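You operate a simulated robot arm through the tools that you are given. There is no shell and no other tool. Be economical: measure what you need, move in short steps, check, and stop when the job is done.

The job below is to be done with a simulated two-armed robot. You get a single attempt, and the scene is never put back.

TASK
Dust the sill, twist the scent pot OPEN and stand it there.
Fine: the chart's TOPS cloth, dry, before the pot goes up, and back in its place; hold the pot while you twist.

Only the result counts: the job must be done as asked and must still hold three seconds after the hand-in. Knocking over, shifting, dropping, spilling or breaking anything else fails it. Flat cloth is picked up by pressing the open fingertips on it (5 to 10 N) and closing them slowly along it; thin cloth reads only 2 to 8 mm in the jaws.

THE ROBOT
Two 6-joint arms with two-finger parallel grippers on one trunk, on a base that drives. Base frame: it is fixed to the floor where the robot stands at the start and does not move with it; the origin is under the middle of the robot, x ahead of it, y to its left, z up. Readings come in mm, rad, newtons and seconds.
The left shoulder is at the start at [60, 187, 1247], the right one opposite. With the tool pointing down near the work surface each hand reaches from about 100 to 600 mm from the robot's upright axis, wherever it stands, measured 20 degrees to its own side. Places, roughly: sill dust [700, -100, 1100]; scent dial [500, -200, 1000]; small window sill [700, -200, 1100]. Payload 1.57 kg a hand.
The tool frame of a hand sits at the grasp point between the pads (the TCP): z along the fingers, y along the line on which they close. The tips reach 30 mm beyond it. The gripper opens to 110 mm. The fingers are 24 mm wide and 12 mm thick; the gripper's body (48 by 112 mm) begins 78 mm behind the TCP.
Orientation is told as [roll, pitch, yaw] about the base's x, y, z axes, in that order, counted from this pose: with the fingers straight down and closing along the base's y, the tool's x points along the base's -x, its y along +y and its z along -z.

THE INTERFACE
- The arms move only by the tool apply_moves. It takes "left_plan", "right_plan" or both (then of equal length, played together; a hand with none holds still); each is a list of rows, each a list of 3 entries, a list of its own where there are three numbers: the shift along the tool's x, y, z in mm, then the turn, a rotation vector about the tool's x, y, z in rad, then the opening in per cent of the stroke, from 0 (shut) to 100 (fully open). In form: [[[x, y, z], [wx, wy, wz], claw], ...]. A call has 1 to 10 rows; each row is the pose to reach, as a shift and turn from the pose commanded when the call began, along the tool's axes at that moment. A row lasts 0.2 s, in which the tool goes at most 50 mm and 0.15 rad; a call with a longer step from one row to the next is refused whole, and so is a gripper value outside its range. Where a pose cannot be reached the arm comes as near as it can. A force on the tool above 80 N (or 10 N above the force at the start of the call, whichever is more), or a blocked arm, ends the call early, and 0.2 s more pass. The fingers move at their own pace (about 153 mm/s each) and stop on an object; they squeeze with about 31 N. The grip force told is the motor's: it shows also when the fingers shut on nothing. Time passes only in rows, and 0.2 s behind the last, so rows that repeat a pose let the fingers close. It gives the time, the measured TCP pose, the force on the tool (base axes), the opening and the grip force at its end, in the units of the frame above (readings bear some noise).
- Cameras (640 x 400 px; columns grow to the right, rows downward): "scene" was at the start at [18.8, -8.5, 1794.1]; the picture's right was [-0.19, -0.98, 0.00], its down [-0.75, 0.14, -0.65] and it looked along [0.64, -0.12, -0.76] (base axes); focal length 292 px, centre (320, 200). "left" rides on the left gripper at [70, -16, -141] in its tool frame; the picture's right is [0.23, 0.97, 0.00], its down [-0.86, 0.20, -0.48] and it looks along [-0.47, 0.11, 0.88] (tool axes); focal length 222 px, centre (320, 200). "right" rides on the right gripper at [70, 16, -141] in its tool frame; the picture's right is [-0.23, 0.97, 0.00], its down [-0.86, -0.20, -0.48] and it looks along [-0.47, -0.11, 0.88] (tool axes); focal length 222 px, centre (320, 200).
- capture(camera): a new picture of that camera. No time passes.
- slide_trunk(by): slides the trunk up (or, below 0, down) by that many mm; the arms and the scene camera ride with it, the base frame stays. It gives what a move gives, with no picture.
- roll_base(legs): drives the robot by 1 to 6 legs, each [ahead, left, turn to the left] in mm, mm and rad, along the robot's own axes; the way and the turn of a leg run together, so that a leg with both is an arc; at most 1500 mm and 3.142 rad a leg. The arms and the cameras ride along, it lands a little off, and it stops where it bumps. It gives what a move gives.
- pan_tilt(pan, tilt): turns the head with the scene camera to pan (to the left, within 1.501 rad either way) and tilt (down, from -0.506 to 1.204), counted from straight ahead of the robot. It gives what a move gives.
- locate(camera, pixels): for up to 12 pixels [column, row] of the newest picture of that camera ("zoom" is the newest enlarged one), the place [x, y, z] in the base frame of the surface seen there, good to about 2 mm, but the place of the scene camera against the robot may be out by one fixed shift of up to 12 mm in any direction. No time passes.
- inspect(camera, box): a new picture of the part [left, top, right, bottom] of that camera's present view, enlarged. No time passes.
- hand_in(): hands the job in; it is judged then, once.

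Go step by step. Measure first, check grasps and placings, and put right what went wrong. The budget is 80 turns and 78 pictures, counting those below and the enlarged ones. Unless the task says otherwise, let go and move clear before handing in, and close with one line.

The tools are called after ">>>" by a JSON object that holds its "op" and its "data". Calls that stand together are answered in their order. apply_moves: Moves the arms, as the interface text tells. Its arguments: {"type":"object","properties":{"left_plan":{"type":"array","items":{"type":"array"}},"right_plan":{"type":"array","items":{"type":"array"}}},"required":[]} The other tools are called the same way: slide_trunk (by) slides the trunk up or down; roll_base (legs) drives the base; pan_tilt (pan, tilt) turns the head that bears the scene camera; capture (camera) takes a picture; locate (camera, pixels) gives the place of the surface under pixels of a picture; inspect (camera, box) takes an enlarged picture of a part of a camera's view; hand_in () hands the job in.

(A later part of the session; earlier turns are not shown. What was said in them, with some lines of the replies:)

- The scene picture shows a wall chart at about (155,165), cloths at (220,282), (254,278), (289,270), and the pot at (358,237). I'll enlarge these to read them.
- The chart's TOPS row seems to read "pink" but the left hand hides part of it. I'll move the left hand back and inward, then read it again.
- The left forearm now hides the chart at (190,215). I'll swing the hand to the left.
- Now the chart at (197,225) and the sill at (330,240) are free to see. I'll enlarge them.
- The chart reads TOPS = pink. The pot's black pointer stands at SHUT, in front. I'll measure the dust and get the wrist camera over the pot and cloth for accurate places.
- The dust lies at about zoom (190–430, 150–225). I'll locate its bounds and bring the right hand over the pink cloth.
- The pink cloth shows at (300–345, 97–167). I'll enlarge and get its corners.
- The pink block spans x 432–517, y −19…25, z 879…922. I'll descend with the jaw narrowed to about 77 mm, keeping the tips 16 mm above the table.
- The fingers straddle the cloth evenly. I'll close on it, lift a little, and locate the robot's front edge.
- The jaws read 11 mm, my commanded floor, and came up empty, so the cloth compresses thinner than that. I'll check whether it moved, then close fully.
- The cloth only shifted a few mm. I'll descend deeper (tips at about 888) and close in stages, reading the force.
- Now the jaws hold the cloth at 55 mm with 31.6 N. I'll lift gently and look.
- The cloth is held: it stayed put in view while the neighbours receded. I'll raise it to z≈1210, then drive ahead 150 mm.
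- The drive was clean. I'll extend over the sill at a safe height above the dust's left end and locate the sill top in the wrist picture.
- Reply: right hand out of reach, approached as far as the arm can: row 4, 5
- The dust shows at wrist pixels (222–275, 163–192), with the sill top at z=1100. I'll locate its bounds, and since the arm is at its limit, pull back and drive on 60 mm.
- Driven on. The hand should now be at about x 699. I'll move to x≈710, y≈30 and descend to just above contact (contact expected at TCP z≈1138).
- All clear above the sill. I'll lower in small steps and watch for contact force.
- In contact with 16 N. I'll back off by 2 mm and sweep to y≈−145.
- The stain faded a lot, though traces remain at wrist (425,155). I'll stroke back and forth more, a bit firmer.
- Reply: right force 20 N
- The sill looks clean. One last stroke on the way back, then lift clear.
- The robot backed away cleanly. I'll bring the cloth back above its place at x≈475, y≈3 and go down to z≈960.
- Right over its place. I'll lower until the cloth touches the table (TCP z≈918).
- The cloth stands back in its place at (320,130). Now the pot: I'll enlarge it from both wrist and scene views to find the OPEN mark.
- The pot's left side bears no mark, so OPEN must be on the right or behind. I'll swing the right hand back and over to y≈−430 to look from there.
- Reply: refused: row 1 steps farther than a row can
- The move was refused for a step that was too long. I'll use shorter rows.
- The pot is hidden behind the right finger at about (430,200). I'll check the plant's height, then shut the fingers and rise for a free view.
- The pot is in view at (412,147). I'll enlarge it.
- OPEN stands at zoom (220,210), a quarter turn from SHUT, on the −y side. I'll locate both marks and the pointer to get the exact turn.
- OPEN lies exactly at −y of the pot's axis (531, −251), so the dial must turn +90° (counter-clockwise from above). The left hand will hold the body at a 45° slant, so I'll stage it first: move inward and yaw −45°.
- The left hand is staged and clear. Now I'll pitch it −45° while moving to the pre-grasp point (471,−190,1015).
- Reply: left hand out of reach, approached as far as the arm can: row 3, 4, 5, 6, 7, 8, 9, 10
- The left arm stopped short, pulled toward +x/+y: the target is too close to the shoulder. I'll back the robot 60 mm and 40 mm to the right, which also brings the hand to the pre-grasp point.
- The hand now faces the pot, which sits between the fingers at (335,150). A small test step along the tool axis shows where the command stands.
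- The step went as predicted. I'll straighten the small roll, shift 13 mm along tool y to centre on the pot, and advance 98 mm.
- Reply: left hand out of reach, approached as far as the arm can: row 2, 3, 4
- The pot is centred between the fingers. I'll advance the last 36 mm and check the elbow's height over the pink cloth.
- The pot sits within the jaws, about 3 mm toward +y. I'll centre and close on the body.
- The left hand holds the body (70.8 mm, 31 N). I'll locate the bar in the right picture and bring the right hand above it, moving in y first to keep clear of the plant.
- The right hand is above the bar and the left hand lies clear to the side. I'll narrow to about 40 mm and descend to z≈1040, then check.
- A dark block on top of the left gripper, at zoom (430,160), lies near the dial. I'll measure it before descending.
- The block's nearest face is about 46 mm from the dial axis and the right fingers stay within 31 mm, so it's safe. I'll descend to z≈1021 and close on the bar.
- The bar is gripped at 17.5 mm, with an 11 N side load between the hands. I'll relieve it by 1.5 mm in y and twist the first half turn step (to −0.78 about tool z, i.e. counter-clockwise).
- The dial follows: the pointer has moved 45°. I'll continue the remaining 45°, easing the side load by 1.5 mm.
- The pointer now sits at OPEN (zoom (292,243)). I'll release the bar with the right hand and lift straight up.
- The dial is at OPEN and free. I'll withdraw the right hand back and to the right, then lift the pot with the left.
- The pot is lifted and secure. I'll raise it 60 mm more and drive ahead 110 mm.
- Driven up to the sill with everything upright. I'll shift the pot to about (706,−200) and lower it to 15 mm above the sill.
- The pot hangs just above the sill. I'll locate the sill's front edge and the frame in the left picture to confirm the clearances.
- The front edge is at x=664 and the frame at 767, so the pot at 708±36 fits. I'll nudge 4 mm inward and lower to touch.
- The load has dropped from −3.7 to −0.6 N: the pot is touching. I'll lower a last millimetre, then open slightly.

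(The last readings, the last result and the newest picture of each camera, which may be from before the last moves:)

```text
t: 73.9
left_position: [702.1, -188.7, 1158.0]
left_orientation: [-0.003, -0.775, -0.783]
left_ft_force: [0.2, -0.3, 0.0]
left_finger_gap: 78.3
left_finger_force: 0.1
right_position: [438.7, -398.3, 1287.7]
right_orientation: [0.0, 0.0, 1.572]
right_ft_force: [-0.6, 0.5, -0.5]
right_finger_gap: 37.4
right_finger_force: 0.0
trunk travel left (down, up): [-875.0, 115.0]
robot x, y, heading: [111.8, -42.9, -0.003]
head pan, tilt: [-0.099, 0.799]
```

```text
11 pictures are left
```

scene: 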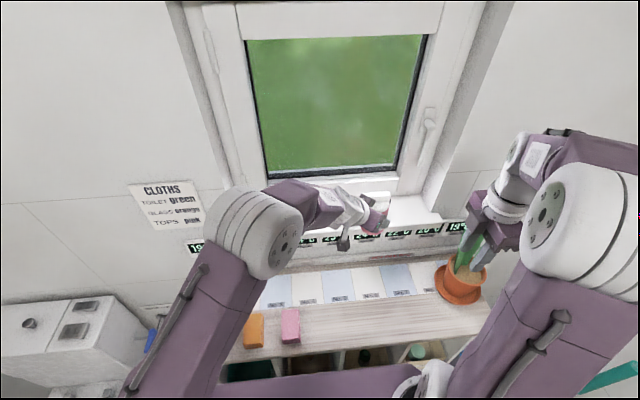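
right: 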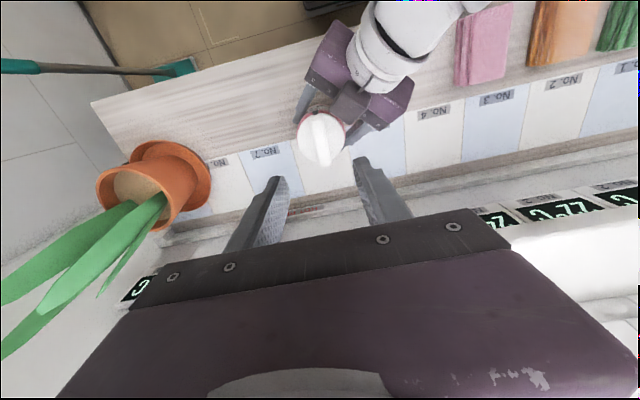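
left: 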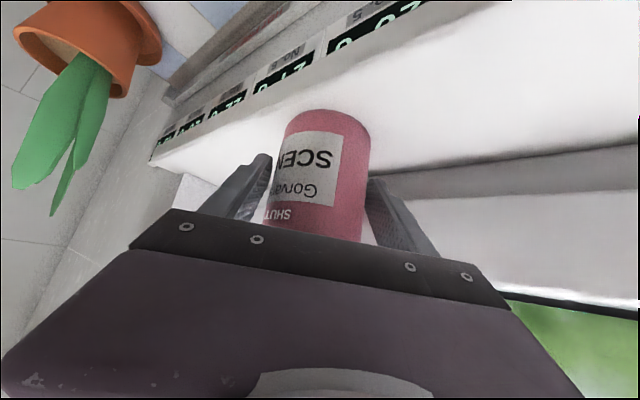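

The fingers are free on both sides (78 mm against 71). I'll withdraw straight back along the tool axis.

>>> {"op": "apply_moves", "data": {"left_plan": [[[0, 0, -8], [0, 0, 0], 71], [[0, 0, -20], [0, 0, 0], 71], [[0, 0, -35], [0, 0, 0], 71], [[0, 0, -55], [0, 0, 0], 71], [[0, 0, -80], [0, 0, 0], 71], [[0, 0, -110], [0, 0, 0], 71], [[0, 0, -140], [0, 0, 0], 71], [[0, 0, -140], [0, 0, 0], 71]]}}

>>> {"op": "capture", "data": {"camera": "left"}}

>>> {"op": "capture", "data": {"camera": "scene"}}

```text
t: 75.7
left_position: [632.4, -119.2, 1258.3]
left_orientation: [-0.005, -0.774, -0.782]
left_ft_force: [0.5, -0.4, -0.1]
left_finger_gap: 78.0
left_finger_force: 0.0
right_position: [439.4, -397.6, 1287.5]
right_orientation: [0.001, -0.001, 1.572]
right_ft_force: [1.2, 0.7, 0.0]
right_finger_gap: 37.2
right_finger_force: 0.1
trunk travel left (down, up): [-875.0, 115.0]
robot x, y, heading: [111.9, -37.1, -0.008]
head pan, tilt: [-0.099, 0.799]
```

```text
10 pictures are left
```

left: 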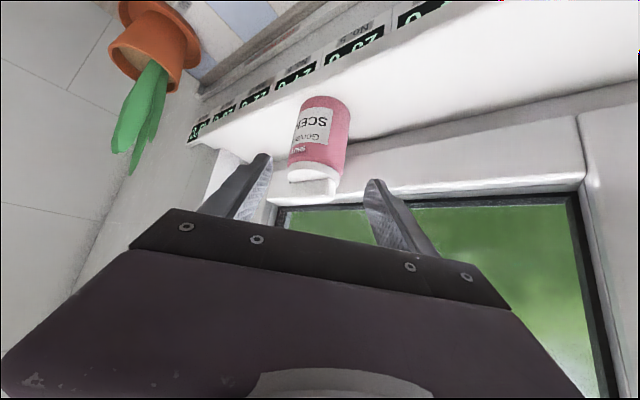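

```text
9 pictures are left
```

scene: 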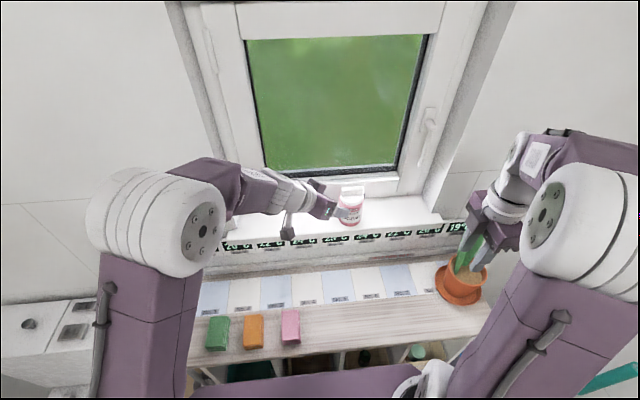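

The pot stands upright on the sill at scene (351,205). I'll back the robot off and check everything once more.

>>> {"op": "roll_base", "data": {"legs": [[-120, 0, 0]]}}

>>> {"op": "capture", "data": {"camera": "scene"}}

>>> {"op": "inspect", "data": {"camera": "scene", "box": [220, 150, 420, 275]}}

>>> {"op": "inspect", "data": {"camera": "scene", "box": [310, 165, 374, 205]}}

```text
t: 76.9
left_position: [519.3, -119.6, 1256.5]
left_orientation: [-0.006, -0.771, -0.779]
left_ft_force: [0.3, -0.7, 0.5]
left_finger_gap: 78.1
left_finger_force: 0.0
right_position: [326.5, -396.8, 1287.8]
right_orientation: [0.003, -0.001, 1.576]
right_ft_force: [-0.2, -0.2, -1.2]
right_finger_gap: 37.3
right_finger_force: 0.0
trunk travel left (down, up): [-875.0, 115.0]
robot x, y, heading: [-4.9, -40.2, 0.0]
head pan, tilt: [-0.099, 0.799]
```

```text
8 pictures are left
```

scene: 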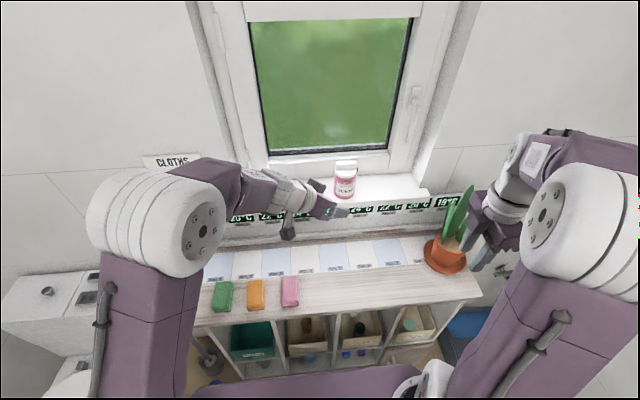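

```text
3.20 times, centred on (320, 212) of scene
```

zoom: 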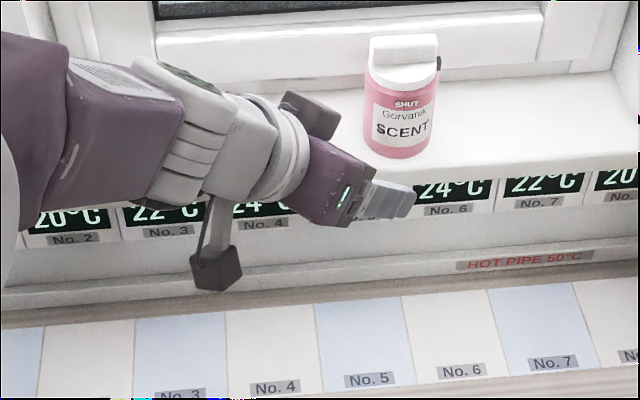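

```text
10.00 times, centred on (342, 185) of scene
```

zoom: 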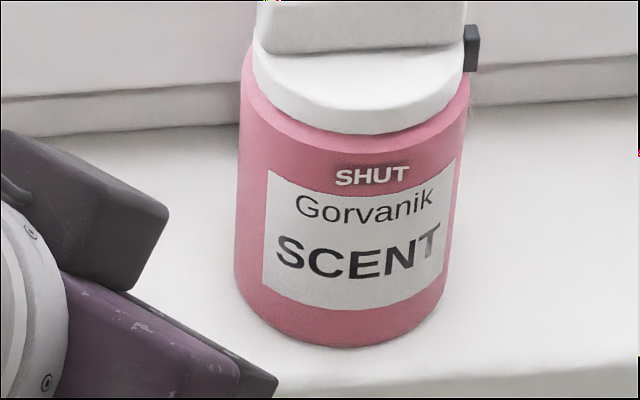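

The pot stands upright with its pointer turned a quarter turn to the OPEN side, the pink cloth is back in its place at (290,291), and both hands are clear, so I'm handing in.

>>> {"op": "hand_in", "data": {}}

```text
The job is handed in.
```

I dusted the sill with the dry pink TOPS cloth and put the cloth back in its place. Then I twisted the scent pot to OPEN while holding it, and stood it on the sill.
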